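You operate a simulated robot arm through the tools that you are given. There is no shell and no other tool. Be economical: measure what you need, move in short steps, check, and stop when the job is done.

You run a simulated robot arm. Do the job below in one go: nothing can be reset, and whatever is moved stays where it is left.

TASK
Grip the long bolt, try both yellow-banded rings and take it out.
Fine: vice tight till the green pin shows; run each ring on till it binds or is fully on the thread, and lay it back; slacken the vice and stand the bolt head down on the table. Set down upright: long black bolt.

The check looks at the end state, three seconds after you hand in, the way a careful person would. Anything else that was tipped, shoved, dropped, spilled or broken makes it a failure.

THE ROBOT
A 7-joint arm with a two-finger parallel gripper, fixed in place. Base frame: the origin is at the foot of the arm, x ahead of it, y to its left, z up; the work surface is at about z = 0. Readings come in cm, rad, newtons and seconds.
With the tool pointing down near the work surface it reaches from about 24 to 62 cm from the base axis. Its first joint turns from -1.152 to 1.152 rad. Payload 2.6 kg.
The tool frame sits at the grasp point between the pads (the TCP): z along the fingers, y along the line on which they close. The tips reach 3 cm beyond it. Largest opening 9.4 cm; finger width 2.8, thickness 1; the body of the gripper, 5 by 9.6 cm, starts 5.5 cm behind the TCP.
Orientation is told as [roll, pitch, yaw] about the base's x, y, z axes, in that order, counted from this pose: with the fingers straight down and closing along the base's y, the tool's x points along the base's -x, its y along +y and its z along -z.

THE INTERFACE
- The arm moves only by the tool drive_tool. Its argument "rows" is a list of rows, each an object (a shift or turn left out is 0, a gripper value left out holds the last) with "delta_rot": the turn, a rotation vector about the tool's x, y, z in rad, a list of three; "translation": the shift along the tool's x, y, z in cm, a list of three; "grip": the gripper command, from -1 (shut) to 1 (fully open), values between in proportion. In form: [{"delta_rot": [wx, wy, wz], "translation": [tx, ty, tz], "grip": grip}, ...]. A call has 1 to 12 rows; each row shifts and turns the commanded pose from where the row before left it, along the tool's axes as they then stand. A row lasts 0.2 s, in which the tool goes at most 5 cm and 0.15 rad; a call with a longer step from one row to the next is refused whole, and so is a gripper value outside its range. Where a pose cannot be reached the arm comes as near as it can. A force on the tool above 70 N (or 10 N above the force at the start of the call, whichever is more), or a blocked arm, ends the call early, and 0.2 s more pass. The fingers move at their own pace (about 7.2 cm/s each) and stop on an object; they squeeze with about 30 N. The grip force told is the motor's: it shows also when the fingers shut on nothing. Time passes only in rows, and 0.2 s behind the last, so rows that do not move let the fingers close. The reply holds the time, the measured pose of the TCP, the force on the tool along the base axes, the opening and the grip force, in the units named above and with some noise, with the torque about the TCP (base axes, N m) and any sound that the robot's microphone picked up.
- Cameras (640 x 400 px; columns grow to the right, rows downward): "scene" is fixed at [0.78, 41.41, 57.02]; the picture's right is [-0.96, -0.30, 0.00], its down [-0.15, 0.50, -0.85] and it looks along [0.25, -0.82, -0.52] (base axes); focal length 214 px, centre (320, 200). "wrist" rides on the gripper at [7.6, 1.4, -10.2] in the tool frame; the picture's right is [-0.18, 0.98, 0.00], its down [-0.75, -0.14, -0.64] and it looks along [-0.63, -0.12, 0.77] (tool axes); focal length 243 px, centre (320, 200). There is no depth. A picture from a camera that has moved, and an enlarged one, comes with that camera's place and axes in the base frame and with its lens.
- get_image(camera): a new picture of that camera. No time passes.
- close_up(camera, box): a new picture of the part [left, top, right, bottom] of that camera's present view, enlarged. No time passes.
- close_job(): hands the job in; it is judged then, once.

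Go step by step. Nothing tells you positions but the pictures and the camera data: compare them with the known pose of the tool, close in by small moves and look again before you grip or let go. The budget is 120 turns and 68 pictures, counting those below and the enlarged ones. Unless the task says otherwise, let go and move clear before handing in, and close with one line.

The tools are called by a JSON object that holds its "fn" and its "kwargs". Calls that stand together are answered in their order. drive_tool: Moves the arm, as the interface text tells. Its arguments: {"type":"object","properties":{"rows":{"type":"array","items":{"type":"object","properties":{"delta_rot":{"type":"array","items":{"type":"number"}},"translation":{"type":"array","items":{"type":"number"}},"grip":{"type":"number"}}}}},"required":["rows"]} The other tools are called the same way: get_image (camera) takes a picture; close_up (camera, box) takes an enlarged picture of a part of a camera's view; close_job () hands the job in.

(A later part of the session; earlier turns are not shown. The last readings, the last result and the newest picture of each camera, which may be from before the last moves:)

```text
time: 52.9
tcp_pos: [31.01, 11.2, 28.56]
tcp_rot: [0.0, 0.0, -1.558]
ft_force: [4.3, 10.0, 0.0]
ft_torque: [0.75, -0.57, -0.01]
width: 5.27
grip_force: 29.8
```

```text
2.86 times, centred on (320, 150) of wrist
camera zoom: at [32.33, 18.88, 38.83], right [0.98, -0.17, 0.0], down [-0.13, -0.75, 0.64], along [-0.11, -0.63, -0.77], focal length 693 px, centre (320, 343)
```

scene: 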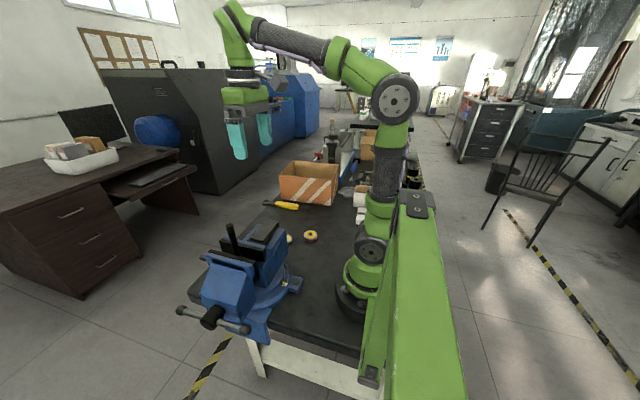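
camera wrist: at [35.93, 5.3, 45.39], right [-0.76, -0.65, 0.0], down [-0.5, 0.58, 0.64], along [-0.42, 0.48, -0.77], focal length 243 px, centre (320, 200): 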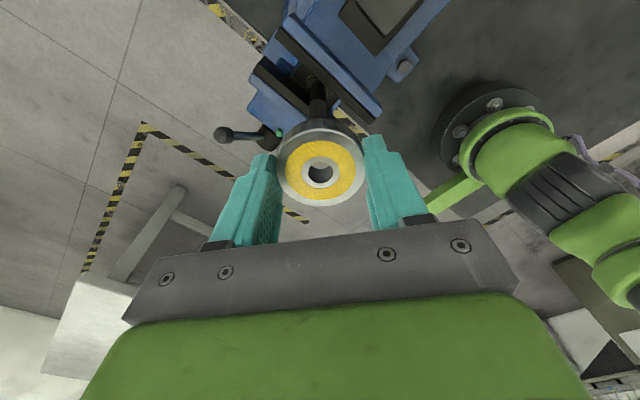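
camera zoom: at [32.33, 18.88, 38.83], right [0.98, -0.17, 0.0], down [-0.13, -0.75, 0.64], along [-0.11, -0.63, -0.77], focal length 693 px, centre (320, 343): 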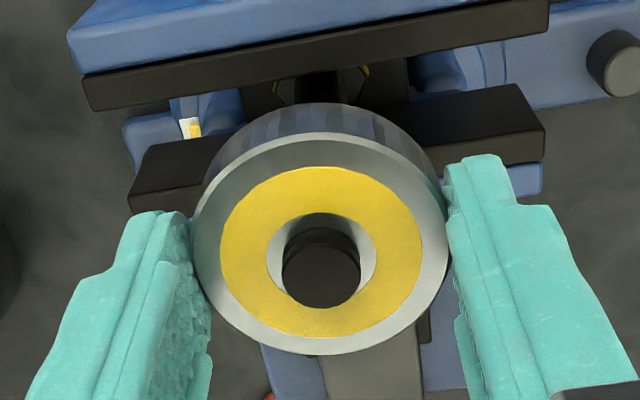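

The bolt tip now stands proud of the ring, so the ring is fully on the thread. I'll use the remaining wrist range to seat it further and watch for binding.

{"fn": "drive_tool", "kwargs": {"rows": [{"translation": [-0.05, 0.03, 0]}, {"delta_rot": [0, 0, 0.149], "translation": [0, 0, 0.035]}, {"delta_rot": [0, 0, 0.149], "translation": [0, 0, 0.035]}, {"delta_rot": [0, 0, 0.149], "translation": [0, 0, 0.035]}, {"delta_rot": [0, 0, 0.149], "translation": [0, 0, 0.035]}, {"delta_rot": [0, 0, 0.149], "translation": [0, 0, 0.035]}, {"delta_rot": [0, 0, 0.149], "translation": [0, 0, 0.035]}, {"delta_rot": [0, 0, 0.149], "translation": [0, 0, 0.035]}, {"delta_rot": [0, 0, 0.149], "translation": [0, 0, 0.035]}, {}]}}

{"fn": "close_up", "kwargs": {"camera": "scene", "box": [190, 180, 280, 260]}}

```text
time: 55.1
tcp_pos: [30.96, 11.2, 28.35]
tcp_rot: [0.0, -0.002, -2.753]
ft_force: [-7.0, 5.3, -5.6]
ft_torque: [0.32, 0.75, -0.01]
width: 5.3
grip_force: 30.1
```

```text
5.00 times, centred on (235, 220) of scene
camera zoom: at [0.79, 41.41, 57.02], right [-0.96, -0.3, 0.0], down [-0.15, 0.5, -0.85], along [0.25, -0.82, -0.52], focal length 1072 px, centre (745, 100)
```

zoom: 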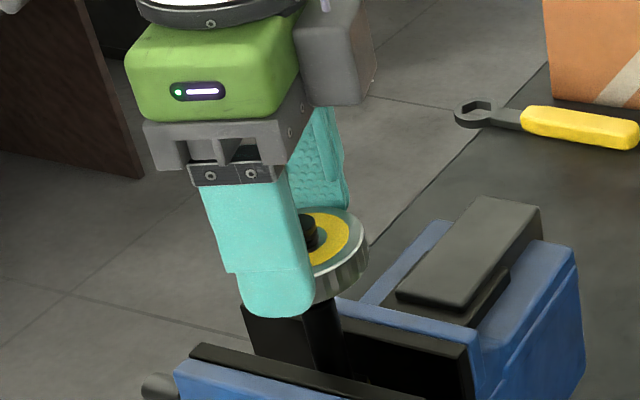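

The ring has run about 2.5 cm. There's still thread below it, so I'll take one more half-turn bite to be sure.

{"fn": "drive_tool", "kwargs": {"rows": [{"grip": 0.4}, {}, {"delta_rot": [0, 0, -0.149]}, {"delta_rot": [0, 0, -0.149]}, {"delta_rot": [0, 0, -0.149]}, {"delta_rot": [0, 0, -0.149]}, {"delta_rot": [0, 0, -0.149]}, {"delta_rot": [0, 0, -0.149]}, {"delta_rot": [0, 0, -0.149]}, {"delta_rot": [0, 0, -0.149]}, {"delta_rot": [0, 0, -0.149]}, {"delta_rot": [0, 0, -0.149]}]}}

{"fn": "drive_tool", "kwargs": {"rows": [{"delta_rot": [0, 0, -0.149]}, {"delta_rot": [0, 0, -0.149]}, {"delta_rot": [0, 0, -0.149]}, {"delta_rot": [0, 0, -0.149]}, {"delta_rot": [0, 0, -0.149]}, {"delta_rot": [0, 0, -0.149]}, {"delta_rot": [0, 0, -0.149]}, {"delta_rot": [0, 0, -0.149]}, {"delta_rot": [0, 0, -0.149]}, {"delta_rot": [0, 0, -0.149]}, {"delta_rot": [0, 0, -0.149]}, {"delta_rot": [0, 0, -0.149]}]}}

{"fn": "drive_tool", "kwargs": {"rows": [{"delta_rot": [0, 0, -0.149]}, {"delta_rot": [0, 0, -0.149]}, {"delta_rot": [0, 0, -0.149]}, {"delta_rot": [0, 0, -0.149]}, {"delta_rot": [0, 0, -0.149]}, {"delta_rot": [0, 0, -0.149]}, {"delta_rot": [0, 0, -0.149]}, {"delta_rot": [0, 0, -0.149]}, {"grip": -1}, {}, {}, {}]}}

```text
time: 57.7
tcp_pos: [30.98, 11.23, 28.28]
tcp_rot: [-0.002, -0.003, -1.257]
ft_force: [-0.7, -0.1, -0.3]
ft_torque: [-0.01, 0.01, 0.0]
width: 6.59
grip_force: 0.2
```

```text
time: 60.3
tcp_pos: [31.06, 11.23, 28.2]
tcp_rot: [-0.002, 0.0, 0.533]
ft_force: [-0.6, -0.4, 0.0]
ft_torque: [-0.03, -0.03, 0.03]
width: 6.58
grip_force: 0.1
```

```text
time: 62.9
tcp_pos: [30.96, 11.43, 28.4]
tcp_rot: [0.0, 0.001, 1.72]
ft_force: [-4.6, -0.2, 1.6]
ft_torque: [-0.14, 0.54, 0.0]
width: 5.24
grip_force: 30.0
```

{"fn": "drive_tool", "kwargs": {"rows": [{"delta_rot": [0, 0, 0.149], "translation": [0, 0, 0.033]}, {"delta_rot": [0, 0, 0.149], "translation": [0, 0, 0.033]}, {"delta_rot": [0, 0, 0.149], "translation": [0, 0, 0.033]}, {"delta_rot": [0, 0, 0.149], "translation": [0, 0, 0.033]}, {"delta_rot": [0, 0, 0.149], "translation": [0, 0, 0.033]}, {"delta_rot": [0, 0, 0.149], "translation": [0, 0, 0.033]}, {"delta_rot": [0, 0, 0.149], "translation": [0, 0, 0.033]}, {"delta_rot": [0, 0, 0.149], "translation": [0, 0, 0.033]}, {"delta_rot": [0, 0, 0.149], "translation": [0, 0, 0.033]}, {"delta_rot": [0, 0, 0.149], "translation": [0, 0, 0.033]}, {}]}}

```text
time: 65.3
tcp_pos: [30.87, 11.05, 27.95]
tcp_rot: [-0.001, 0.002, 0.227]
ft_force: [-4.7, 4.8, -14.2]
ft_torque: [0.39, 0.41, 0.0]
width: 5.24
grip_force: 30.5
```

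{"fn": "drive_tool", "kwargs": {"rows": [{"delta_rot": [0, 0, 0.149], "translation": [0, 0, 0.045]}, {"delta_rot": [0, 0, 0.149], "translation": [0, 0, 0.04]}, {"delta_rot": [0, 0, 0.149], "translation": [0, 0, 0.04]}, {"delta_rot": [0, 0, 0.149], "translation": [0, 0, 0.04]}, {"delta_rot": [0, 0, 0.149], "translation": [0, 0, 0.04]}, {"delta_rot": [0, 0, 0.149], "translation": [0, 0, 0.04]}, {"delta_rot": [0, 0, 0.149], "translation": [0, 0, 0.04]}, {"delta_rot": [0, 0, 0.149], "translation": [0, 0, 0.04]}, {"delta_rot": [0, 0, 0.149], "translation": [0, 0, 0.035]}, {"delta_rot": [0, 0, 0.149], "translation": [0, 0, 0.035]}, {}]}}

{"fn": "close_up", "kwargs": {"camera": "scene", "box": [190, 180, 280, 260]}}

```text
time: 67.7
tcp_pos: [31.06, 11.16, 27.7]
tcp_rot: [0.002, -0.002, -1.26]
ft_force: [-2.3, -1.1, 14.8]
ft_torque: [-0.24, 0.2, -0.09]
width: 5.16
grip_force: 29.5
```

```text
5.00 times, centred on (235, 220) of scene
camera zoom: at [0.78, 41.4, 57.02], right [-0.96, -0.3, 0.0], down [-0.15, 0.5, -0.85], along [0.25, -0.82, -0.52], focal length 1072 px, centre (745, 100)
```

zoom: 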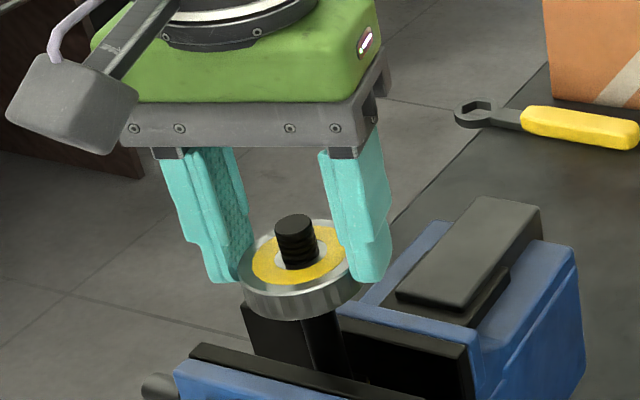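

The tip protrudes about 1.4 cm and only smooth shank shows below the ring, so ring B is fully on. Now I'll unscrew it, turning counter-clockwise and rising.

{"fn": "drive_tool", "kwargs": {"rows": [{"translation": [0, 0, -0.08]}, {"delta_rot": [0, 0, -0.149], "translation": [0, 0, -0.033]}, {"delta_rot": [0, 0, -0.149], "translation": [0, 0, -0.033]}, {"delta_rot": [0, 0, -0.149], "translation": [0, 0, -0.033]}, {"delta_rot": [0, 0, -0.149], "translation": [0, 0, -0.033]}, {"delta_rot": [0, 0, -0.149], "translation": [0, 0, -0.033]}, {"delta_rot": [0, 0, -0.149], "translation": [0, 0, -0.033]}, {"delta_rot": [0, 0, -0.149], "translation": [0, 0, -0.033]}, {"delta_rot": [0, 0, -0.149], "translation": [0, 0, -0.033]}, {"delta_rot": [0, 0, -0.149], "translation": [0, 0, -0.033]}, {"delta_rot": [0, 0, -0.149], "translation": [0, 0, -0.033]}, {}]}}

```text
time: 70.3
tcp_pos: [31.02, 11.21, 28.03]
tcp_rot: [0.0, 0.0, 0.233]
ft_force: [1.1, 2.3, 7.8]
ft_torque: [0.08, -0.17, -0.06]
width: 5.15
grip_force: 30.2
```

{"fn": "drive_tool", "kwargs": {"rows": [{"delta_rot": [0, 0, -0.149], "translation": [0, 0, -0.035]}, {"delta_rot": [0, 0, -0.149], "translation": [0, 0, -0.035]}, {"delta_rot": [0, 0, -0.149], "translation": [0, 0, -0.035]}, {"delta_rot": [0, 0, -0.149], "translation": [0, 0, -0.035]}, {"delta_rot": [0, 0, -0.149], "translation": [0, 0, -0.035]}, {"delta_rot": [0, 0, -0.149], "translation": [0, 0, -0.035]}, {"delta_rot": [0, 0, -0.149], "translation": [0, 0, -0.035]}, {"delta_rot": [0, 0, -0.149], "translation": [0, 0, -0.035]}, {"delta_rot": [0, 0, -0.149], "translation": [0, 0, -0.035]}, {"delta_rot": [0, 0, -0.149], "translation": [0, 0, -0.035]}, {}]}}

{"fn": "drive_tool", "kwargs": {"rows": [{"delta_rot": [0, 0, -0.149], "translation": [0, 0, -0.035]}, {"delta_rot": [0, 0, -0.149], "translation": [0, 0, -0.035]}, {"delta_rot": [0, 0, -0.149], "translation": [0, 0, -0.035]}, {"delta_rot": [0, 0, -0.149], "translation": [0, 0, -0.035]}, {"delta_rot": [0, 0, -0.149], "translation": [0, 0, -0.035]}, {"grip": 0.4}, {}, {}]}}

```text
time: 72.7
tcp_pos: [31.08, 11.25, 28.4]
tcp_rot: [0.0, 0.0, 1.725]
ft_force: [1.4, 6.9, 4.0]
ft_torque: [0.6, -0.26, 0.0]
width: 5.14
grip_force: 29.9
```

```text
time: 74.5
tcp_pos: [30.96, 11.22, 28.55]
tcp_rot: [0.0, 0.002, 2.467]
ft_force: [1.0, 1.1, 1.0]
ft_torque: [-0.02, 0.04, 0.02]
width: 6.59
grip_force: 0.0
```

Next I'll wind the open gripper forward and take the next unscrewing bite.

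{"fn": "drive_tool", "kwargs": {"rows": [{"delta_rot": [0, 0, 0.149]}, {"delta_rot": [0, 0, 0.149]}, {"delta_rot": [0, 0, 0.149]}, {"delta_rot": [0, 0, 0.149]}, {"delta_rot": [0, 0, 0.149]}, {"delta_rot": [0, 0, 0.149]}, {"delta_rot": [0, 0, 0.149]}, {"delta_rot": [0, 0, 0.149]}, {"delta_rot": [0, 0, 0.149]}, {"delta_rot": [0, 0, 0.149]}, {"delta_rot": [0, 0, 0.149]}, {"delta_rot": [0, 0, 0.149]}]}}

{"fn": "drive_tool", "kwargs": {"rows": [{"delta_rot": [0, 0, 0.149]}, {"delta_rot": [0, 0, 0.149]}, {"delta_rot": [0, 0, 0.149]}, {"delta_rot": [0, 0, 0.149]}, {"delta_rot": [0, 0, 0.149]}, {"delta_rot": [0, 0, 0.149]}, {"delta_rot": [0, 0, 0.149]}, {"delta_rot": [0, 0, 0.149]}, {"delta_rot": [0, 0, 0.149]}, {"delta_rot": [0, 0, 0.149]}, {"delta_rot": [0, 0, 0.149]}, {"delta_rot": [0, 0, 0.149]}]}}

{"fn": "drive_tool", "kwargs": {"rows": [{"delta_rot": [0, 0, 0.149]}, {"delta_rot": [0, 0, 0.149]}, {"delta_rot": [0, 0, 0.149]}, {"delta_rot": [0, 0, 0.149]}, {"delta_rot": [0, 0, 0.149]}, {"delta_rot": [0, 0, 0.149]}, {"delta_rot": [0, 0, 0.149]}, {"delta_rot": [0, 0, 0.149]}, {"grip": -1}, {}, {}, {}]}}

{"fn": "drive_tool", "kwargs": {"rows": [{"delta_rot": [0, 0, -0.149], "translation": [0, 0, -0.033]}, {"delta_rot": [0, 0, -0.149], "translation": [0, 0, -0.033]}, {"delta_rot": [0, 0, -0.149], "translation": [0, 0, -0.033]}, {"delta_rot": [0, 0, -0.149], "translation": [0, 0, -0.033]}, {"delta_rot": [0, 0, -0.149], "translation": [0, 0, -0.033]}, {"delta_rot": [0, 0, -0.149], "translation": [0, 0, -0.033]}, {"delta_rot": [0, 0, -0.149], "translation": [0, 0, -0.033]}, {"delta_rot": [0, 0, -0.149], "translation": [0, 0, -0.033]}, {"delta_rot": [0, 0, -0.149], "translation": [0, 0, -0.033]}, {"delta_rot": [0, 0, -0.149], "translation": [0, 0, -0.033]}, {}]}}

```text
time: 77.1
tcp_pos: [31.09, 11.21, 28.75]
tcp_rot: [0.0, -0.001, 0.675]
ft_force: [-0.1, -0.7, 0.0]
ft_torque: [-0.01, -0.02, -0.03]
width: 6.6
grip_force: 0.1
```

```text
time: 79.7
tcp_pos: [31.07, 11.1, 28.63]
tcp_rot: [-0.001, -0.002, -1.113]
ft_force: [0.9, 1.3, -0.3]
ft_torque: [-0.01, 0.01, 0.05]
width: 6.58
grip_force: 0.0
```

```text
time: 82.3
tcp_pos: [31.05, 11.21, 28.63]
tcp_rot: [0.001, 0.0, -2.301]
ft_force: [-0.5, 2.0, 0.3]
ft_torque: [-0.02, 0.08, 0.02]
width: 5.15
grip_force: 29.8
```

```text
time: 84.7
tcp_pos: [30.98, 11.17, 29.0]
tcp_rot: [0.002, -0.002, -0.809]
ft_force: [3.4, 3.1, 0.7]
ft_torque: [0.39, -0.43, 0.04]
width: 5.16
grip_force: 30.0
```

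{"fn": "drive_tool", "kwargs": {"rows": [{"delta_rot": [0, 0, -0.149], "translation": [0, 0, -0.034]}, {"delta_rot": [0, 0, -0.149], "translation": [0, 0, -0.034]}, {"delta_rot": [0, 0, -0.149], "translation": [0, 0, -0.034]}, {"delta_rot": [0, 0, -0.149], "translation": [0, 0, -0.034]}, {"delta_rot": [0, 0, -0.149], "translation": [0, 0, -0.034]}, {"delta_rot": [0, 0, -0.149], "translation": [0, 0, -0.034]}, {"delta_rot": [0, 0, -0.149], "translation": [0, 0, -0.034]}, {"delta_rot": [0, 0, -0.149], "translation": [0, 0, -0.034]}, {"delta_rot": [0, 0, -0.149], "translation": [0, 0, -0.034]}, {"delta_rot": [0, 0, -0.149], "translation": [0, 0, -0.034]}, {"delta_rot": [0, 0, -0.149], "translation": [0, 0, -0.034]}, {}]}}

{"fn": "drive_tool", "kwargs": {"rows": [{"delta_rot": [0, 0, -0.149], "translation": [0, 0, -0.034]}, {"delta_rot": [0, 0, -0.149], "translation": [0, 0, -0.034]}, {"delta_rot": [0, 0, -0.149], "translation": [0, 0, -0.034]}, {"delta_rot": [0, 0, -0.149], "translation": [0, 0, -0.034]}, {"delta_rot": [0, 0, -0.149], "translation": [0, 0, -0.034]}, {"delta_rot": [0, 0, -0.149], "translation": [0, 0, -0.034]}, {"delta_rot": [0, 0, -0.149], "translation": [0, 0, -0.034]}, {"delta_rot": [0, 0, -0.149], "translation": [0, 0, -0.034]}, {"delta_rot": [0, 0, -0.149], "translation": [0, 0, -0.034]}, {"delta_rot": [0, 0, -0.149], "translation": [0, 0, -0.034]}, {"delta_rot": [0, 0, -0.149], "translation": [0, 0, -0.034]}, {}]}}

```text
time: 87.3
tcp_pos: [30.83, 11.19, 29.16]
tcp_rot: [-0.001, -0.002, 0.829]
ft_force: [0.7, 6.1, 22.0]
ft_torque: [0.31, -0.04, -0.02]
width: 5.16
grip_force: 30.1
```

```text
time: 89.9
tcp_pos: [31.03, 11.27, 29.76]
tcp_rot: [-0.002, 0.003, 2.47]
ft_force: [-0.7, 4.0, 23.5]
ft_torque: [0.15, 0.06, -0.08]
width: 5.15
grip_force: 29.7
```

{"fn": "drive_tool", "kwargs": {"rows": [{"translation": [0, 0, -0.1]}, {"grip": 0.4}, {}, {"delta_rot": [0, 0, 0.149]}, {"delta_rot": [0, 0, 0.149]}, {"delta_rot": [0, 0, 0.149]}, {"delta_rot": [0, 0, 0.149]}, {"delta_rot": [0, 0, 0.149]}, {"delta_rot": [0, 0, 0.149]}, {"delta_rot": [0, 0, 0.149]}, {"delta_rot": [0, 0, 0.149]}, {"delta_rot": [0, 0, 0.149]}]}}

{"fn": "drive_tool", "kwargs": {"rows": [{"delta_rot": [0, 0, 0.149]}, {"delta_rot": [0, 0, 0.149]}, {"delta_rot": [0, 0, 0.149]}, {"delta_rot": [0, 0, 0.149]}, {"delta_rot": [0, 0, 0.149]}, {"delta_rot": [0, 0, 0.149]}, {"delta_rot": [0, 0, 0.149]}, {"delta_rot": [0, 0, 0.149]}, {"delta_rot": [0, 0, 0.149]}, {"delta_rot": [0, 0, 0.149]}, {"delta_rot": [0, 0, 0.149]}, {"delta_rot": [0, 0, 0.149]}]}}

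{"fn": "drive_tool", "kwargs": {"rows": [{"delta_rot": [0, 0, 0.149]}, {"delta_rot": [0, 0, 0.149]}, {"delta_rot": [0, 0, 0.149]}, {"delta_rot": [0, 0, 0.149]}, {"delta_rot": [0, 0, 0.149]}, {"delta_rot": [0, 0, 0.149]}, {"delta_rot": [0, 0, 0.149]}, {"delta_rot": [0, 0, 0.149]}, {"delta_rot": [0, 0, 0.149]}, {"delta_rot": [0, 0, 0.149]}, {"delta_rot": [0, 0, 0.149]}, {"delta_rot": [0, 0, 0.149]}]}}

{"fn": "drive_tool", "kwargs": {"rows": [{"delta_rot": [0, 0, 0.149]}, {"grip": -1}, {}, {}, {"delta_rot": [0, 0, -0.149], "translation": [0, 0, -0.035]}, {"delta_rot": [0, 0, -0.149], "translation": [0, 0, -0.035]}, {"delta_rot": [0, 0, -0.149], "translation": [0, 0, -0.035]}, {"delta_rot": [0, 0, -0.149], "translation": [0, 0, -0.035]}, {"delta_rot": [0, 0, -0.149], "translation": [0, 0, -0.035]}, {"delta_rot": [0, 0, -0.149], "translation": [0, 0, -0.035]}, {}]}}

```text
time: 92.5
tcp_pos: [30.88, 11.07, 29.74]
tcp_rot: [-0.001, -0.002, 1.122]
ft_force: [-0.5, 0.1, 0.6]
ft_torque: [0.0, 0.02, 0.01]
width: 6.58
grip_force: 0.0
```

```text
time: 95.1
tcp_pos: [30.92, 11.18, 29.67]
tcp_rot: [0.0, -0.003, -0.665]
ft_force: [0.2, 0.2, -0.2]
ft_torque: [0.02, -0.01, -0.02]
width: 6.61
grip_force: 0.1
```

```text
time: 97.7
tcp_pos: [30.99, 11.13, 29.67]
tcp_rot: [0.002, 0.0, -2.456]
ft_force: [-0.1, 0.2, -1.2]
ft_torque: [0.0, -0.02, 0.0]
width: 6.57
grip_force: 0.0
```

```text
time: 100.1
tcp_pos: [30.91, 11.27, 30.02]
tcp_rot: [0.002, -0.002, -1.705]
ft_force: [1.9, 1.0, -7.7]
ft_torque: [0.23, -0.08, 0.02]
width: 5.32
grip_force: 29.5
```

{"fn": "drive_tool", "kwargs": {"rows": [{"delta_rot": [0, 0, -0.149], "translation": [0, 0, -0.032]}, {"delta_rot": [0, 0, -0.149], "translation": [0, 0, -0.032]}, {"delta_rot": [0, 0, -0.149], "translation": [0, 0, -0.032]}, {"delta_rot": [0, 0, -0.149], "translation": [0, 0, -0.032]}, {"delta_rot": [0, 0, -0.149], "translation": [0, 0, -0.032]}, {"delta_rot": [0, 0, -0.149], "translation": [0, 0, -0.032]}, {"delta_rot": [0, 0, -0.149], "translation": [0, 0, -0.032]}, {"delta_rot": [0, 0, -0.149], "translation": [0, 0, -0.032]}, {"delta_rot": [0, 0, -0.149], "translation": [0, 0, -0.032]}, {"delta_rot": [0, 0, -0.149], "translation": [0, 0, -0.032]}, {"delta_rot": [0, 0, -0.149], "translation": [0, 0, -0.032]}, {}]}}

{"fn": "drive_tool", "kwargs": {"rows": [{"delta_rot": [0, 0, -0.149], "translation": [0, 0, -0.033]}, {"delta_rot": [0, 0, -0.149], "translation": [0, 0, -0.033]}, {"delta_rot": [0, 0, -0.149], "translation": [0, 0, -0.033]}, {"delta_rot": [0, 0, -0.149], "translation": [0, 0, -0.033]}, {"delta_rot": [0, 0, -0.149], "translation": [0, 0, -0.033]}, {"delta_rot": [0, 0, -0.149], "translation": [0, 0, -0.033]}, {"delta_rot": [0, 0, -0.149], "translation": [0, 0, -0.033]}, {"delta_rot": [0, 0, -0.149], "translation": [0, 0, -0.033]}, {"delta_rot": [0, 0, -0.149], "translation": [0, 0, -0.033]}, {"delta_rot": [0, 0, -0.149], "translation": [0, 0, -0.033]}, {}]}}

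```text
time: 102.7
tcp_pos: [31.01, 11.19, 30.2]
tcp_rot: [0.001, -0.003, -0.063]
ft_force: [7.3, 7.5, 9.9]
ft_torque: [0.76, -0.73, -0.02]
width: 5.27
grip_force: 30.3
```

```text
time: 105.1
tcp_pos: [31.0, 11.21, 30.53]
tcp_rot: [-0.004, 0.001, 1.427]
ft_force: [-1.6, 5.2, 23.3]
ft_torque: [0.31, 0.27, -0.07]
width: 5.29
grip_force: 30.4
```

{"fn": "drive_tool", "kwargs": {"rows": [{"translation": [0, 0, -0.08]}, {"delta_rot": [0, 0, -0.149], "translation": [0, 0, -0.04]}, {"delta_rot": [0, 0, -0.149], "translation": [0, 0, -0.04]}, {"delta_rot": [0, 0, -0.149], "translation": [0, 0, -0.04]}, {"delta_rot": [0, 0, -0.149], "translation": [0, 0, -0.04]}, {"delta_rot": [0, 0, -0.149], "translation": [0, 0, -0.04]}, {"delta_rot": [0, 0, -0.149], "translation": [0, 0, -0.04]}, {"translation": [0, 0, -0.1]}, {}]}}

{"fn": "close_up", "kwargs": {"camera": "scene", "box": [190, 180, 280, 260]}}

```text
time: 107.1
tcp_pos: [31.08, 11.09, 30.82]
tcp_rot: [0.004, 0.001, 2.316]
ft_force: [0.6, 0.5, -0.8]
ft_torque: [0.01, 0.01, 0.03]
width: 5.29
grip_force: 29.7
```

```text
5.00 times, centred on (235, 220) of scene
camera zoom: at [0.79, 41.41, 57.02], right [-0.96, -0.3, 0.0], down [-0.15, 0.5, -0.85], along [0.25, -0.82, -0.52], focal length 1072 px, centre (745, 100)
```

zoom: 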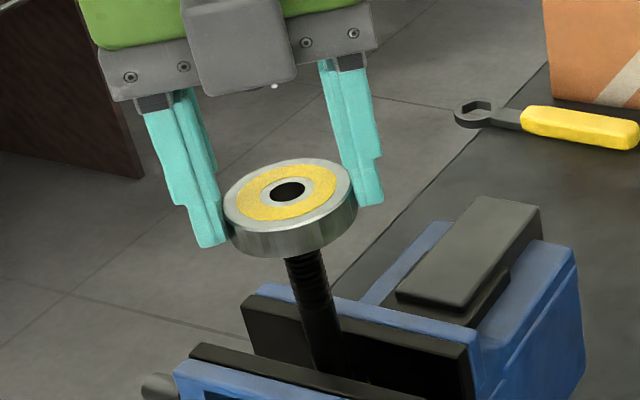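

Forces are near zero, so the ring looks free. I'll lift gently and check that nothing pulls.

{"fn": "drive_tool", "kwargs": {"rows": [{"translation": [0, 0, -0.1]}, {"delta_rot": [0, 0, -0.1], "translation": [0, 0, -0.15]}, {"translation": [0, 0, -0.25]}, {}]}}

```text
time: 108.1
tcp_pos: [30.99, 11.16, 31.43]
tcp_rot: [-0.001, 0.001, 2.418]
ft_force: [0.0, -0.3, -2.7]
ft_torque: [0.02, -0.01, 0.04]
width: 5.26
grip_force: 30.4
```

The ring is off the bolt. I'll raise it, turn back to yaw 0 and carry it to where it lay.

{"fn": "drive_tool", "kwargs": {"rows": [{"translation": [0, 0, -2]}, {"translation": [0, 0, -2]}, {"delta_rot": [0, 0, 0.149]}, {"delta_rot": [0, 0, 0.149]}, {"delta_rot": [0, 0, 0.149]}, {"delta_rot": [0, 0, 0.149]}, {"delta_rot": [0, 0, 0.149]}, {"delta_rot": [0, 0, 0.149]}, {"delta_rot": [0, 0, 0.149]}, {"delta_rot": [0, 0, 0.149]}, {"delta_rot": [0, 0, 0.149]}, {"delta_rot": [0, 0, 0.149]}]}}

{"fn": "drive_tool", "kwargs": {"rows": [{"delta_rot": [0, 0, 0.149]}, {"delta_rot": [0, 0, 0.149]}, {"delta_rot": [0, 0, 0.149]}, {"delta_rot": [0, 0, 0.149]}, {"delta_rot": [0, 0, 0.149]}, {"delta_rot": [0, 0, 0.149]}, {"delta_rot": [0, 0, 0.034]}, {}]}}

{"fn": "drive_tool", "kwargs": {"rows": [{"translation": [-0.7, -4, 0]}, {"translation": [0, -4.5, 0]}, {"translation": [0, -4.5, 0]}, {"translation": [0, -4.5, 0]}, {"translation": [0, -4.5, 0]}, {"translation": [0, -3.8, 0]}, {}]}}

```text
time: 110.7
tcp_pos: [30.89, 11.21, 35.48]
tcp_rot: [-0.002, 0.0, 0.925]
ft_force: [-0.7, 0.1, -1.3]
ft_torque: [0.02, 0.02, -0.01]
width: 5.27
grip_force: 30.0
```

```text
time: 112.5
tcp_pos: [31.0, 11.18, 35.42]
tcp_rot: [-0.001, -0.001, -0.002]
ft_force: [-0.1, -0.3, -1.9]
ft_torque: [0.0, 0.01, -0.01]
width: 5.28
grip_force: 30.0
```

```text
time: 114.1
tcp_pos: [31.69, -14.41, 35.52]
tcp_rot: [0.001, -0.001, -0.001]
ft_force: [-0.1, -0.1, -1.4]
ft_torque: [0.0, -0.03, 0.0]
width: 5.27
grip_force: 30.0
```

{"fn": "drive_tool", "kwargs": {"rows": [{"translation": [0, 0, 4.5]}, {"translation": [0, 0, 4.5]}, {"translation": [0, 0, 4.5]}, {"translation": [0, 0, 4.5]}, {"translation": [0, 0, 4.5]}, {"translation": [0, 0, 4.5]}, {"translation": [0, 0, 2.5]}, {"translation": [0, 0, 1.5]}, {}]}}

{"fn": "close_up", "kwargs": {"camera": "wrist", "box": [180, 60, 460, 235]}}

```text
time: 116.1
tcp_pos: [31.67, -14.47, 4.39]
tcp_rot: [-0.001, 0.0, -0.001]
ft_force: [0.2, -0.8, -2.3]
ft_torque: [-0.03, -0.01, -0.02]
width: 5.29
grip_force: 30.4
```

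```text
2.29 times, centred on (320, 148) of wrist
camera zoom: at [23.99, -13.12, 14.55], right [0.19, 0.98, 0.0], down [0.75, -0.14, 0.64], along [0.63, -0.12, -0.77], focal length 555 px, centre (320, 320)
```

zoom: 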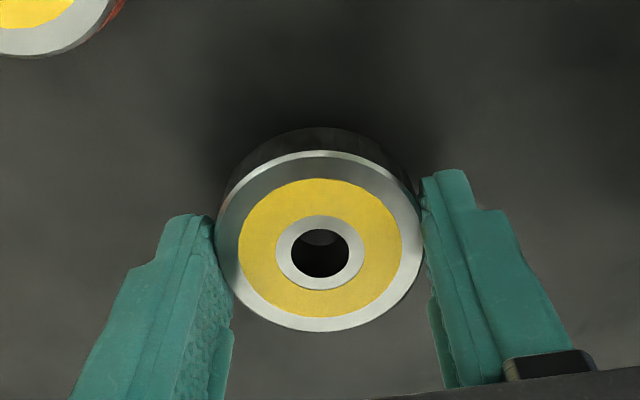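

Now I'll lower in small steps until the ring touches the table.

{"fn": "drive_tool", "kwargs": {"rows": [{"translation": [0, 0, 0.4]}, {"translation": [0, 0, 0.3]}, {"translation": [0, 0, 0.15]}, {}]}}

```text
time: 117.1
tcp_pos: [31.7, -14.66, 3.53]
tcp_rot: [-0.003, 0.001, -0.001]
ft_force: [0.8, 0.4, -1.5]
ft_torque: [0.0, 0.01, 0.01]
width: 5.27
grip_force: 29.8
```

{"fn": "drive_tool", "kwargs": {"rows": [{"translation": [0, 0, 0.1]}, {"translation": [0, 0, 0.1]}, {}]}}

```text
time: 117.9
tcp_pos: [31.64, -14.62, 3.37]
tcp_rot: [-0.001, 0.001, -0.002]
ft_force: [0.0, -0.2, -1.3]
ft_torque: [0.0, 0.0, -0.01]
width: 5.28
grip_force: 29.8
```

{"fn": "drive_tool", "kwargs": {"rows": [{"translation": [0, 0, 0.1]}, {"translation": [0, 0, 0.07]}, {}]}}

```text
time: 118.7
tcp_pos: [31.63, -14.5, 3.3]
tcp_rot: [-0.004, 0.0, -0.003]
ft_force: [0.3, -1.0, -2.5]
ft_torque: [0.01, 0.01, 0.03]
width: 5.27
grip_force: 30.0
```

{"fn": "drive_tool", "kwargs": {"rows": [{"translation": [0, 0, 0.1]}, {"translation": [0, 0, 0.05]}, {}]}}

```text
time: 119.5
tcp_pos: [31.73, -14.5, 3.11]
tcp_rot: [-0.002, -0.001, -0.003]
ft_force: [-6.6, 4.3, 23.8]
ft_torque: [0.34, 0.2, -0.04]
width: 5.28
grip_force: 30.0
```

Contact is made, so I'll release, open and rise.

{"fn": "drive_tool", "kwargs": {"rows": [{"translation": [0, 0, -0.07]}, {"grip": 0.5}, {}, {"translation": [0, 0, -1]}, {"translation": [0, 0, -4]}, {"translation": [0, 0, -4]}, {"translation": [0, 0, -4]}, {}]}}

{"fn": "get_image", "kwargs": {"camera": "wrist"}}

```text
time: 121.3
tcp_pos: [31.66, -14.43, 16.27]
tcp_rot: [-0.003, -0.002, -0.001]
ft_force: [0.6, -0.1, 0.3]
ft_torque: [-0.01, 0.0, -0.01]
width: 7.04
grip_force: 0.0
```

```text
26 pictures are left
camera wrist: at [24.04, -12.97, 26.42], right [0.18, 0.98, 0.0], down [0.75, -0.14, 0.64], along [0.63, -0.12, -0.77], focal length 243 px, centre (320, 200)
```

wrist: 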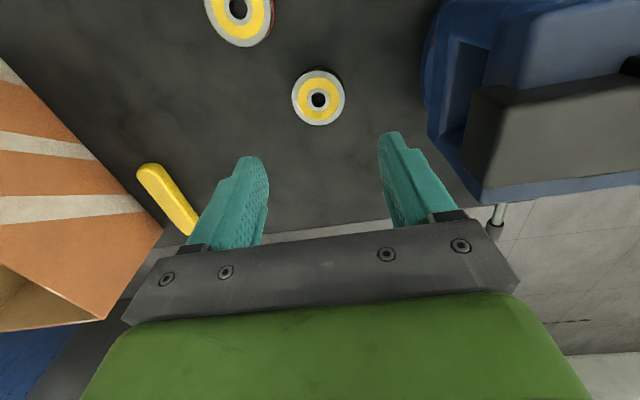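

Ring B is back at its spot. I'll move over ring A and check.

{"fn": "drive_tool", "kwargs": {"rows": [{"translation": [4, -2.5, 0]}, {"translation": [4.15, -2.6, 0]}, {"translation": [0, 0, 4]}, {"translation": [0, 0, 4]}, {"translation": [0, 0, 1.5]}, {}]}}

{"fn": "get_image", "kwargs": {"camera": "wrist"}}

```text
time: 122.7
tcp_pos: [23.65, -19.69, 6.57]
tcp_rot: [-0.002, 0.0, -0.001]
ft_force: [0.1, 0.1, -0.2]
ft_torque: [-0.01, 0.0, -0.02]
width: 7.05
grip_force: 0.1
```

```text
25 pictures are left
camera wrist: at [15.94, -18.24, 16.84], right [0.19, 0.98, 0.0], down [0.75, -0.14, 0.64], along [0.63, -0.12, -0.77], focal length 243 px, centre (320, 200)
```

wrist: 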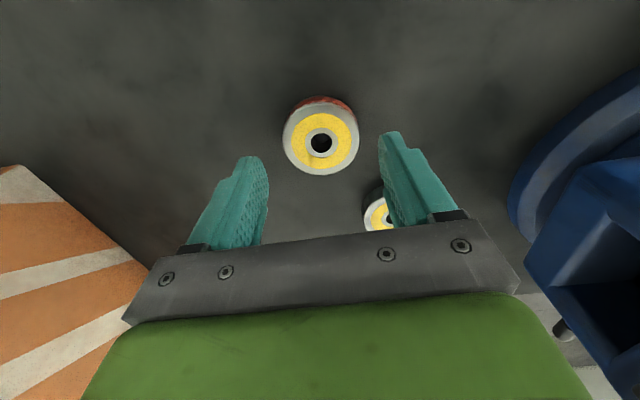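

{"fn": "drive_tool", "kwargs": {"rows": [{"translation": [0.1, 0.03, 1.7]}, {"translation": [0, 0, 1.5]}, {}, {"grip": -1}, {}, {}]}}

```text
time: 124.1
tcp_pos: [23.47, -19.49, 3.36]
tcp_rot: [-0.002, -0.001, -0.001]
ft_force: [0.7, -0.4, 0.3]
ft_torque: [-0.01, -0.02, 0.0]
width: 5.15
grip_force: 30.4
```

{"fn": "drive_tool", "kwargs": {"rows": [{"translation": [0, 0, -4]}, {"translation": [0, 0, -4.5]}, {"translation": [0, 0, -4.5]}, {"translation": [0, 0, -4.5]}, {"translation": [0, 0, -4.5]}, {"translation": [0, 0, -4.5]}, {"translation": [0, 0, -4.5]}, {"translation": [0, 0, -1]}, {}]}}

{"fn": "drive_tool", "kwargs": {"rows": [{"translation": [-2.5, 4, 0]}, {"translation": [-2.5, 4, 0]}, {"translation": [-2.5, 4, 0]}, {"translation": [0, 4.5, 0]}, {"translation": [0, 4.5, 0]}, {"translation": [0, 4.5, 0]}, {"translation": [0, 4.5, 0]}, {"translation": [0, 0.7, 0]}, {}]}}

{"fn": "drive_tool", "kwargs": {"rows": [{"delta_rot": [0, 0, -0.149]}, {"delta_rot": [0, 0, -0.149]}, {"delta_rot": [0, 0, -0.149]}, {"delta_rot": [0, 0, -0.149]}, {"delta_rot": [0, 0, -0.149]}, {"delta_rot": [0, 0, -0.149]}, {"delta_rot": [0, 0, -0.149]}, {"delta_rot": [0, 0, -0.149]}, {"delta_rot": [0, 0, -0.149]}, {"delta_rot": [0, 0, -0.149]}, {"delta_rot": [0, 0, -0.149]}, {"delta_rot": [0, 0, -0.149]}]}}

{"fn": "drive_tool", "kwargs": {"rows": [{"delta_rot": [0, 0, -0.149]}, {"delta_rot": [0, 0, -0.149]}, {"delta_rot": [0, 0, -0.149]}, {"delta_rot": [0, 0, -0.149]}, {"translation": [0, 0, 2]}, {"translation": [0, 0, 1.3]}, {}, {}]}}

{"fn": "close_up", "kwargs": {"camera": "wrist", "box": [260, 90, 380, 215]}}

```text
time: 126.1
tcp_pos: [23.18, -19.83, 35.59]
tcp_rot: [-0.002, -0.001, 0.0]
ft_force: [-0.8, -0.5, -2.0]
ft_torque: [0.0, -0.01, -0.01]
width: 5.18
grip_force: 29.5
```

```text
time: 128.1
tcp_pos: [31.01, 11.18, 35.33]
tcp_rot: [-0.002, 0.001, -0.002]
ft_force: [-0.2, -1.2, -1.7]
ft_torque: [-0.02, -0.02, 0.0]
width: 5.15
grip_force: 29.9
```

```text
time: 130.7
tcp_pos: [30.9, 11.01, 35.5]
tcp_rot: [-0.001, 0.001, 1.791]
ft_force: [-0.4, -0.4, -1.9]
ft_torque: [0.0, -0.02, -0.01]
width: 5.16
grip_force: 29.6
```

```text
time: 132.5
tcp_pos: [30.88, 11.14, 32.2]
tcp_rot: [0.0, 0.002, 2.384]
ft_force: [0.3, 0.4, -2.3]
ft_torque: [0.03, -0.01, -0.01]
width: 5.17
grip_force: 29.9
```

```text
3.20 times, centred on (320, 152) of wrist
camera zoom: at [35.49, 4.79, 42.41], right [-0.81, -0.59, 0.0], down [-0.45, 0.62, 0.64], along [-0.38, 0.52, -0.77], focal length 776 px, centre (320, 352)
```

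zoom: 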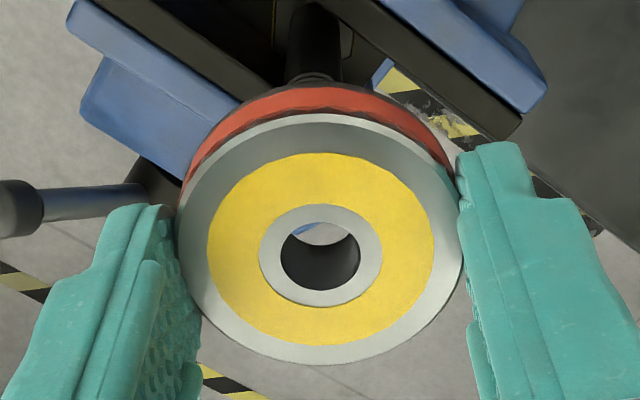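

{"fn": "drive_tool", "kwargs": {"rows": [{"translation": [-0.05, -0.05, 0.8]}, {}, {}]}}

{"fn": "close_up", "kwargs": {"camera": "wrist", "box": [260, 90, 380, 215]}}

```text
time: 133.3
tcp_pos: [30.92, 11.17, 31.43]
tcp_rot: [0.001, 0.003, 2.384]
ft_force: [0.1, -0.3, -1.2]
ft_torque: [-0.01, 0.0, -0.02]
width: 5.15
grip_force: 30.1
```

```text
3.20 times, centred on (320, 152) of wrist
camera zoom: at [35.47, 4.9, 41.66], right [-0.81, -0.59, 0.0], down [-0.45, 0.62, 0.64], along [-0.38, 0.52, -0.77], focal length 776 px, centre (320, 352)
```

zoom: 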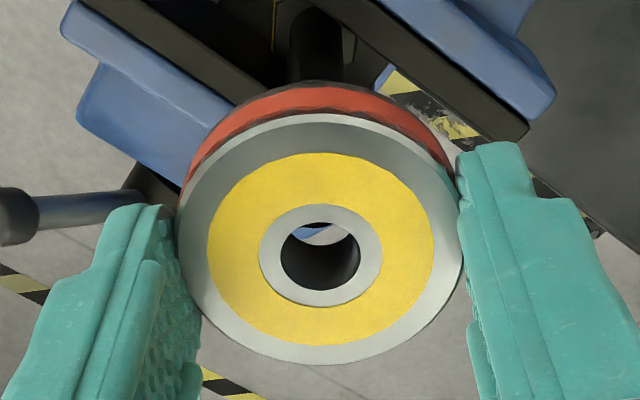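

{"fn": "drive_tool", "kwargs": {"rows": [{"translation": [0.1, 0, 0.2]}, {"translation": [0, 0, 0.2]}, {"translation": [0, 0, 0.12]}, {}]}}

```text
time: 134.3
tcp_pos: [31.03, 11.11, 30.94]
tcp_rot: [0.001, 0.0, 2.385]
ft_force: [0.5, -0.7, -1.5]
ft_torque: [-0.01, 0.04, 0.01]
width: 5.16
grip_force: 30.4
```

{"fn": "drive_tool", "kwargs": {"rows": [{"translation": [0, 0, 0.08]}, {"translation": [0, 0, 0.08]}, {}]}}

```text
time: 135.1
tcp_pos: [30.91, 11.2, 30.85]
tcp_rot: [-0.003, 0.002, 2.384]
ft_force: [-3.1, 5.3, 22.2]
ft_torque: [0.4, 0.26, -0.09]
width: 5.14
grip_force: 29.9
```

Contact feels the same as with ring B, so I'll start turning clockwise.

{"fn": "drive_tool", "kwargs": {"rows": [{"translation": [-0.1, 0, 0]}, {"delta_rot": [0, 0, 0.149], "translation": [0, 0, 0.01]}, {"delta_rot": [0, 0, 0.149], "translation": [0, 0, 0.01]}, {"delta_rot": [0, 0, 0.149], "translation": [0, 0, 0.01]}, {"delta_rot": [0, 0, 0.149], "translation": [0, 0, 0.01]}, {}]}}

```text
time: 136.5
tcp_pos: [30.91, 11.13, 30.57]
tcp_rot: [0.002, 0.0, 1.785]
ft_force: [4.1, 2.7, 12.6]
ft_torque: [0.03, -0.41, -0.06]
width: 5.17
grip_force: 30.6
```

{"fn": "drive_tool", "kwargs": {"rows": [{"delta_rot": [0, 0, 0.149], "translation": [0, 0, 0.025]}, {"delta_rot": [0, 0, 0.149], "translation": [0, 0, 0.025]}, {"delta_rot": [0, 0, 0.149], "translation": [0, 0, 0.025]}, {"delta_rot": [0, 0, 0.149], "translation": [0, 0, 0.025]}, {"delta_rot": [0, 0, 0.149], "translation": [0, 0, 0.025]}, {"delta_rot": [0, 0, 0.149], "translation": [0, 0, 0.025]}, {}]}}

```text
time: 138.1
tcp_pos: [30.96, 11.21, 30.45]
tcp_rot: [0.001, 0.004, 0.892]
ft_force: [-3.0, 1.2, -6.3]
ft_torque: [0.0, 0.43, 0.46]
width: 5.3
grip_force: 30.0
```

The torque about z has risen to 0.46 N·m, so ring A may be starting to bind. I'll turn a bit more and watch.

{"fn": "drive_tool", "kwargs": {"rows": [{"delta_rot": [0, 0, 0.149], "translation": [0, 0, 0.033]}, {"delta_rot": [0, 0, 0.149], "translation": [0, 0, 0.033]}, {"delta_rot": [0, 0, 0.149], "translation": [0, 0, 0.033]}, {}]}}

{"fn": "close_up", "kwargs": {"camera": "scene", "box": [190, 180, 280, 260]}}

```text
time: 139.1
tcp_pos: [31.03, 11.22, 30.6]
tcp_rot: [-0.001, -0.002, 0.445]
ft_force: [-4.1, 5.8, 4.6]
ft_torque: [0.41, 0.31, 0.63]
width: 5.33
grip_force: 29.7
```

```text
5.00 times, centred on (235, 220) of scene
camera zoom: at [0.78, 41.41, 57.02], right [-0.96, -0.3, 0.0], down [-0.15, 0.5, -0.85], along [0.25, -0.82, -0.52], focal length 1072 px, centre (745, 100)
```

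zoom: 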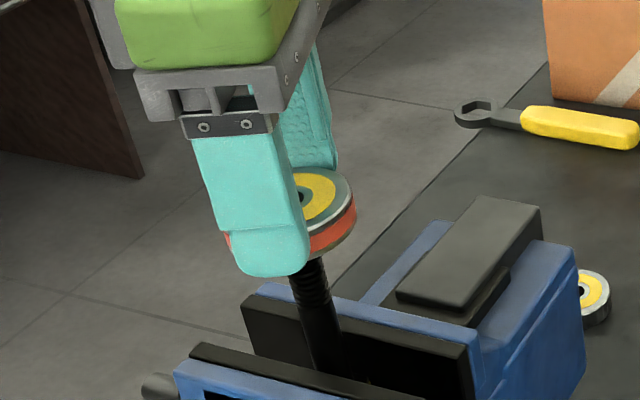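

{"fn": "drive_tool", "kwargs": {"rows": [{"delta_rot": [0, 0, 0.149], "translation": [0, 0, 0.01]}, {"delta_rot": [0, 0, 0.149], "translation": [0, 0, 0.01]}, {"delta_rot": [0, 0, 0.149], "translation": [0, 0, 0.01]}, {}]}}

```text
time: 140.1
tcp_pos: [30.88, 11.12, 30.41]
tcp_rot: [0.002, -0.001, -0.001]
ft_force: [-2.5, 7.1, -0.2]
ft_torque: [0.55, 0.16, 0.71]
width: 5.27
grip_force: 29.8
```

Ring A binds: torque is 0.7 N·m with no further advance. I'll turn it back off.

{"fn": "drive_tool", "kwargs": {"rows": [{"delta_rot": [0, 0, -0.149]}, {"delta_rot": [0, 0, -0.149]}, {"delta_rot": [0, 0, -0.149], "translation": [0, 0, -0.02]}, {"delta_rot": [0, 0, -0.149], "translation": [0, 0, -0.02]}, {"delta_rot": [0, 0, -0.149], "translation": [0, 0, -0.02]}, {"delta_rot": [0, 0, -0.149], "translation": [0, 0, -0.03]}, {"delta_rot": [0, 0, -0.149], "translation": [0, 0, -0.03]}, {"delta_rot": [0, 0, -0.149], "translation": [0, 0, -0.03]}, {"delta_rot": [0, 0, -0.149], "translation": [0, 0, -0.03]}, {"delta_rot": [0, 0, -0.149], "translation": [0, 0, -0.03]}, {}]}}

```text
time: 142.5
tcp_pos: [30.83, 11.09, 30.72]
tcp_rot: [-0.003, 0.003, 1.491]
ft_force: [-0.9, -0.3, 22.2]
ft_torque: [0.06, 0.25, -0.03]
width: 5.25
grip_force: 29.8
```

{"fn": "drive_tool", "kwargs": {"rows": [{"translation": [0, 0, -0.07]}, {"delta_rot": [0, 0, -0.149], "translation": [0, 0, -0.03]}, {"delta_rot": [0, 0, -0.149], "translation": [0, 0, -0.03]}, {"delta_rot": [0, 0, -0.149], "translation": [0, 0, -0.03]}, {"delta_rot": [0, 0, -0.149], "translation": [0, 0, -0.03]}, {"delta_rot": [0, 0, -0.149], "translation": [0, 0, -0.03]}, {"delta_rot": [0, 0, -0.149], "translation": [0, 0, -0.03]}, {"translation": [0, 0, -0.1]}, {}]}}

```text
time: 144.5
tcp_pos: [30.97, 11.04, 30.83]
tcp_rot: [0.001, 0.0, 2.386]
ft_force: [-0.6, -0.2, -1.8]
ft_torque: [0.02, 0.01, 0.01]
width: 5.24
grip_force: 29.8
```

{"fn": "drive_tool", "kwargs": {"rows": [{"translation": [0, 0, -0.15]}, {"translation": [0, 0, -0.2]}, {"translation": [0, 0, -0.2]}, {}]}}

{"fn": "close_up", "kwargs": {"camera": "scene", "box": [190, 180, 280, 260]}}

```text
time: 145.5
tcp_pos: [31.06, 11.08, 31.47]
tcp_rot: [-0.001, 0.0, 2.385]
ft_force: [-0.3, 0.4, -1.1]
ft_torque: [0.05, 0.0, 0.0]
width: 5.27
grip_force: 30.0
```

```text
5.00 times, centred on (235, 220) of scene
camera zoom: at [0.79, 41.41, 57.02], right [-0.96, -0.3, 0.0], down [-0.15, 0.5, -0.85], along [0.25, -0.82, -0.52], focal length 1072 px, centre (745, 100)
```

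zoom: 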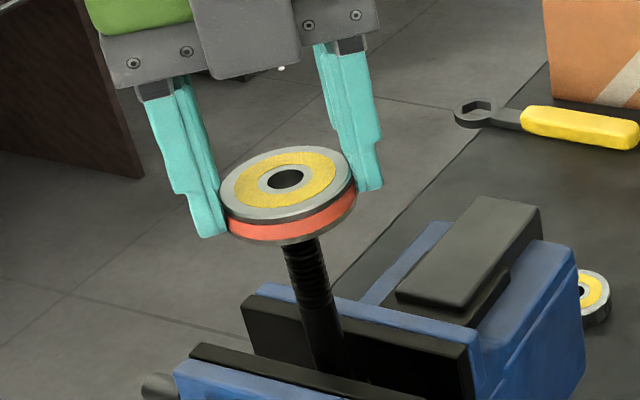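

Ring A is off the bolt. I'll carry it back to its spot near (23.45, -19.6).

{"fn": "drive_tool", "kwargs": {"rows": [{"translation": [0, 0, -2]}, {"translation": [0, 0, -2]}, {"delta_rot": [0, 0, 0.149]}, {"delta_rot": [0, 0, 0.149]}, {"delta_rot": [0, 0, 0.149]}, {"delta_rot": [0, 0, 0.149]}, {"delta_rot": [0, 0, 0.149]}, {"delta_rot": [0, 0, 0.149]}, {"delta_rot": [0, 0, 0.149]}, {"delta_rot": [0, 0, 0.149]}, {"delta_rot": [0, 0, 0.149]}, {"delta_rot": [0, 0, 0.149]}]}}

{"fn": "drive_tool", "kwargs": {"rows": [{"delta_rot": [0, 0, 0.149]}, {"delta_rot": [0, 0, 0.149]}, {"delta_rot": [0, 0, 0.149]}, {"delta_rot": [0, 0, 0.149]}, {"delta_rot": [0, 0, 0.149]}, {"delta_rot": [0, 0, 0.149]}, {}]}}

{"fn": "drive_tool", "kwargs": {"rows": [{"translation": [0, -4.5, 0]}, {"translation": [0, -4.5, 0]}, {"translation": [0, -4.5, 0]}, {"translation": [0, -4.5, 0]}, {"translation": [2.5, -4.2, 0]}, {"translation": [2.5, -4.2, 0]}, {"translation": [2.5, -4.3, 0]}, {}, {}]}}

{"fn": "drive_tool", "kwargs": {"rows": [{"translation": [0, 0, 4.5]}, {"translation": [0, 0, 4.5]}, {"translation": [0, 0, 4.5]}, {"translation": [0, 0, 4.5]}, {"translation": [0, 0, 4.5]}, {"translation": [0, 0, 4.5]}, {"translation": [0, 0, 2.5]}, {"translation": [0, 0, 1.5]}, {}]}}

{"fn": "get_image", "kwargs": {"camera": "wrist"}}

```text
time: 148.1
tcp_pos: [30.99, 11.13, 35.51]
tcp_rot: [-0.003, 0.0, 0.891]
ft_force: [-0.2, 0.3, -1.5]
ft_torque: [0.0, 0.0, 0.01]
width: 5.27
grip_force: 29.8
```

```text
time: 149.7
tcp_pos: [30.86, 11.21, 35.51]
tcp_rot: [-0.002, 0.0, -0.005]
ft_force: [0.2, 0.3, -2.5]
ft_torque: [0.02, 0.04, 0.01]
width: 5.24
grip_force: 29.8
```

```text
time: 151.7
tcp_pos: [23.45, -19.7, 35.59]
tcp_rot: [-0.003, 0.001, 0.0]
ft_force: [-0.1, -1.0, -1.7]
ft_torque: [-0.03, 0.03, 0.0]
width: 5.26
grip_force: 30.4
```

```text
time: 153.7
tcp_pos: [23.43, -19.43, 4.45]
tcp_rot: [0.0, 0.0, -0.002]
ft_force: [0.9, 1.2, -1.7]
ft_torque: [0.01, 0.02, 0.0]
width: 5.25
grip_force: 29.6
```

```text
20 pictures are left
camera wrist: at [15.86, -17.96, 14.68], right [0.18, 0.98, 0.0], down [0.75, -0.14, 0.64], along [0.63, -0.12, -0.77], focal length 243 px, centre (320, 200)
```

wrist: 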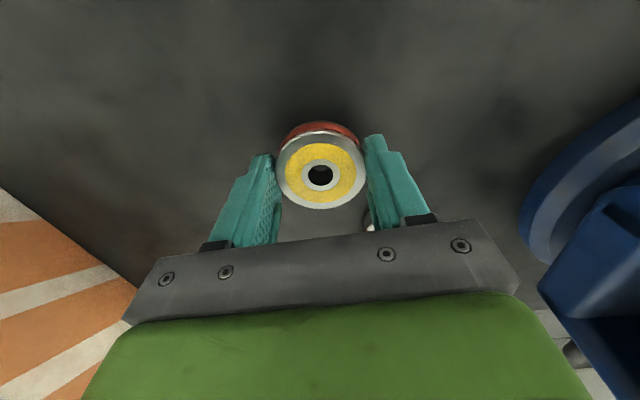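

{"fn": "drive_tool", "kwargs": {"rows": [{"translation": [0, 0, 0.4]}, {"translation": [0, 0, 0.35]}, {"translation": [0, 0, 0.2]}, {"translation": [0, 0, 0.1]}, {"translation": [0, 0, 0.1]}, {}]}}

```text
time: 155.1
tcp_pos: [23.38, -19.55, 3.49]
tcp_rot: [0.0, 0.001, -0.002]
ft_force: [0.4, 0.8, -2.1]
ft_torque: [0.03, 0.02, 0.0]
width: 5.27
grip_force: 29.9
```

{"fn": "drive_tool", "kwargs": {"rows": [{"translation": [0, 0, 0.1]}, {"translation": [0, 0, 0.1]}, {}]}}

```text
time: 155.9
tcp_pos: [23.42, -19.64, 3.11]
tcp_rot: [-0.001, -0.001, -0.002]
ft_force: [-0.3, 0.7, -1.1]
ft_torque: [-0.03, 0.01, 0.05]
width: 5.21
grip_force: 30.2
```

{"fn": "drive_tool", "kwargs": {"rows": [{"translation": [0, 0, 0.05]}, {"translation": [0, 0, 0.05]}, {}]}}

```text
time: 156.7
tcp_pos: [23.5, -19.73, 3.05]
tcp_rot: [-0.002, -0.001, -0.002]
ft_force: [-3.6, 0.7, 8.5]
ft_torque: [0.16, 0.3, 0.02]
width: 5.25
grip_force: 29.8
```

Ring A is on the table, so I'll release it and rise. Then I'll go back to the vice to slacken it.

{"fn": "drive_tool", "kwargs": {"rows": [{"translation": [0, 0, -0.05]}, {"grip": 0.5}, {}, {"translation": [0, 0, -1]}, {"translation": [0, 0, -4]}, {"translation": [0, 0, -4]}, {"translation": [0, 0, -4]}, {"translation": [0, 0, -4]}, {}]}}

{"fn": "get_image", "kwargs": {"camera": "wrist"}}

{"fn": "drive_tool", "kwargs": {"rows": [{"translation": [0, 0, -4.5]}, {"translation": [0, 0, -4.5]}, {"translation": [0, 0, -4.5]}, {"translation": [-3, 3.5, 0], "grip": -0.32}, {"translation": [-3, 3.5, 0]}, {"translation": [-3, 3.5, 0]}, {"translation": [-3, 3.5, 0]}, {"translation": [-3, 3.5, 0]}, {"translation": [0, 4.5, 0]}, {"translation": [0, 4.5, 0]}, {"translation": [0, 4.5, 0]}]}}

{"fn": "drive_tool", "kwargs": {"rows": [{"translation": [0, 4.5, 0]}, {"translation": [0, 4.5, 0]}, {"translation": [0, 3, 0]}, {"translation": [0, 0, 3]}, {"translation": [0, 0, 3]}, {}]}}

{"fn": "get_image", "kwargs": {"camera": "wrist"}}

{"fn": "close_up", "kwargs": {"camera": "scene", "box": [150, 200, 310, 350]}}

```text
time: 158.7
tcp_pos: [23.54, -19.85, 20.16]
tcp_rot: [-0.002, 0.002, 0.0]
ft_force: [0.5, -0.4, -0.1]
ft_torque: [0.01, 0.0, 0.03]
width: 7.06
grip_force: 0.1
```

```text
19 pictures are left
camera wrist: at [15.96, -18.31, 30.44], right [0.18, 0.98, 0.0], down [0.75, -0.14, 0.64], along [0.63, -0.12, -0.77], focal length 243 px, centre (320, 200)
```

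wrist: 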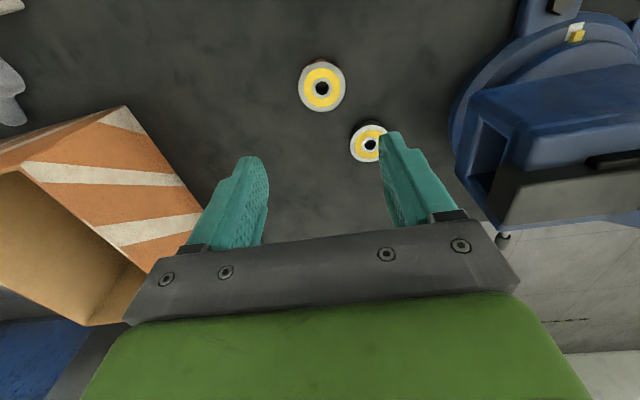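

```text
time: 161.1
tcp_pos: [38.46, 11.73, 33.72]
tcp_rot: [-0.001, 0.002, -0.001]
ft_force: [-0.5, 0.3, -0.1]
ft_torque: [-0.03, 0.01, 0.01]
width: 3.19
grip_force: 0.0
```

```text
time: 162.5
tcp_pos: [38.53, 23.44, 27.72]
tcp_rot: [-0.001, -0.001, -0.002]
ft_force: [-0.4, -0.6, -0.5]
ft_torque: [-0.01, 0.01, 0.01]
width: 3.19
grip_force: 0.1
```

```text
18 pictures are left
camera wrist: at [30.85, 24.83, 37.98], right [0.19, 0.98, 0.0], down [0.75, -0.14, 0.64], along [0.63, -0.12, -0.77], focal length 243 px, centre (320, 200)
```

wrist: 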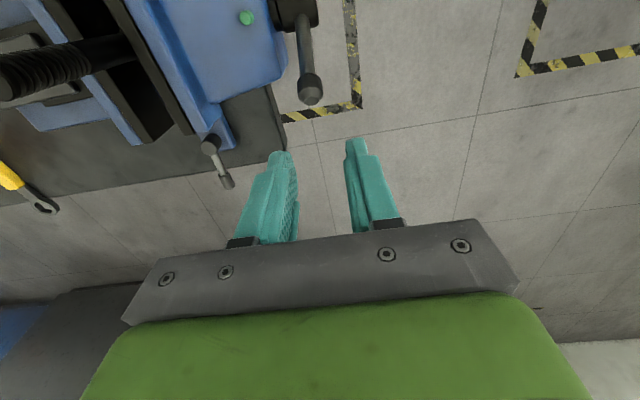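

```text
2.67 times, centred on (230, 275) of scene
camera zoom: at [0.78, 41.41, 57.02], right [-0.96, -0.3, 0.0], down [-0.15, 0.5, -0.85], along [0.25, -0.82, -0.52], focal length 572 px, centre (560, 0)
```

zoom: 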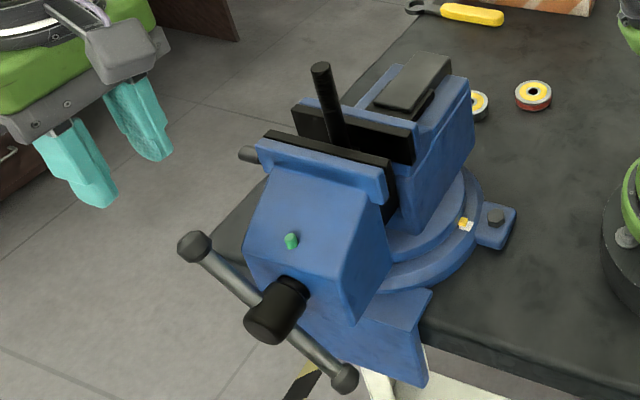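

The rings are back in place. The handle's far ball is now at about (36.7, 22.9, 16.4). I'll slacken by pushing the ball down from above with closed fingers.

{"fn": "drive_tool", "kwargs": {"rows": [{"translation": [1.5, -0.5, 0], "grip": -1}, {"translation": [0, 0, 3]}, {"translation": [0, 0, 2.5]}, {}]}}

{"fn": "get_image", "kwargs": {"camera": "wrist"}}

```text
time: 163.5
tcp_pos: [36.85, 22.94, 22.13]
tcp_rot: [-0.001, -0.001, -0.002]
ft_force: [-0.5, 0.9, -0.2]
ft_torque: [0.02, 0.0, 0.02]
width: 0.0
grip_force: 29.8
```

```text
16 pictures are left
camera wrist: at [29.27, 24.31, 32.4], right [0.19, 0.98, 0.0], down [0.75, -0.14, 0.64], along [0.63, -0.12, -0.77], focal length 243 px, centre (320, 200)
```

wrist: 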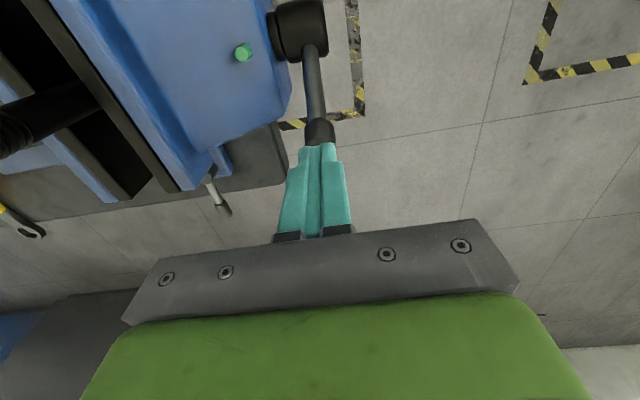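

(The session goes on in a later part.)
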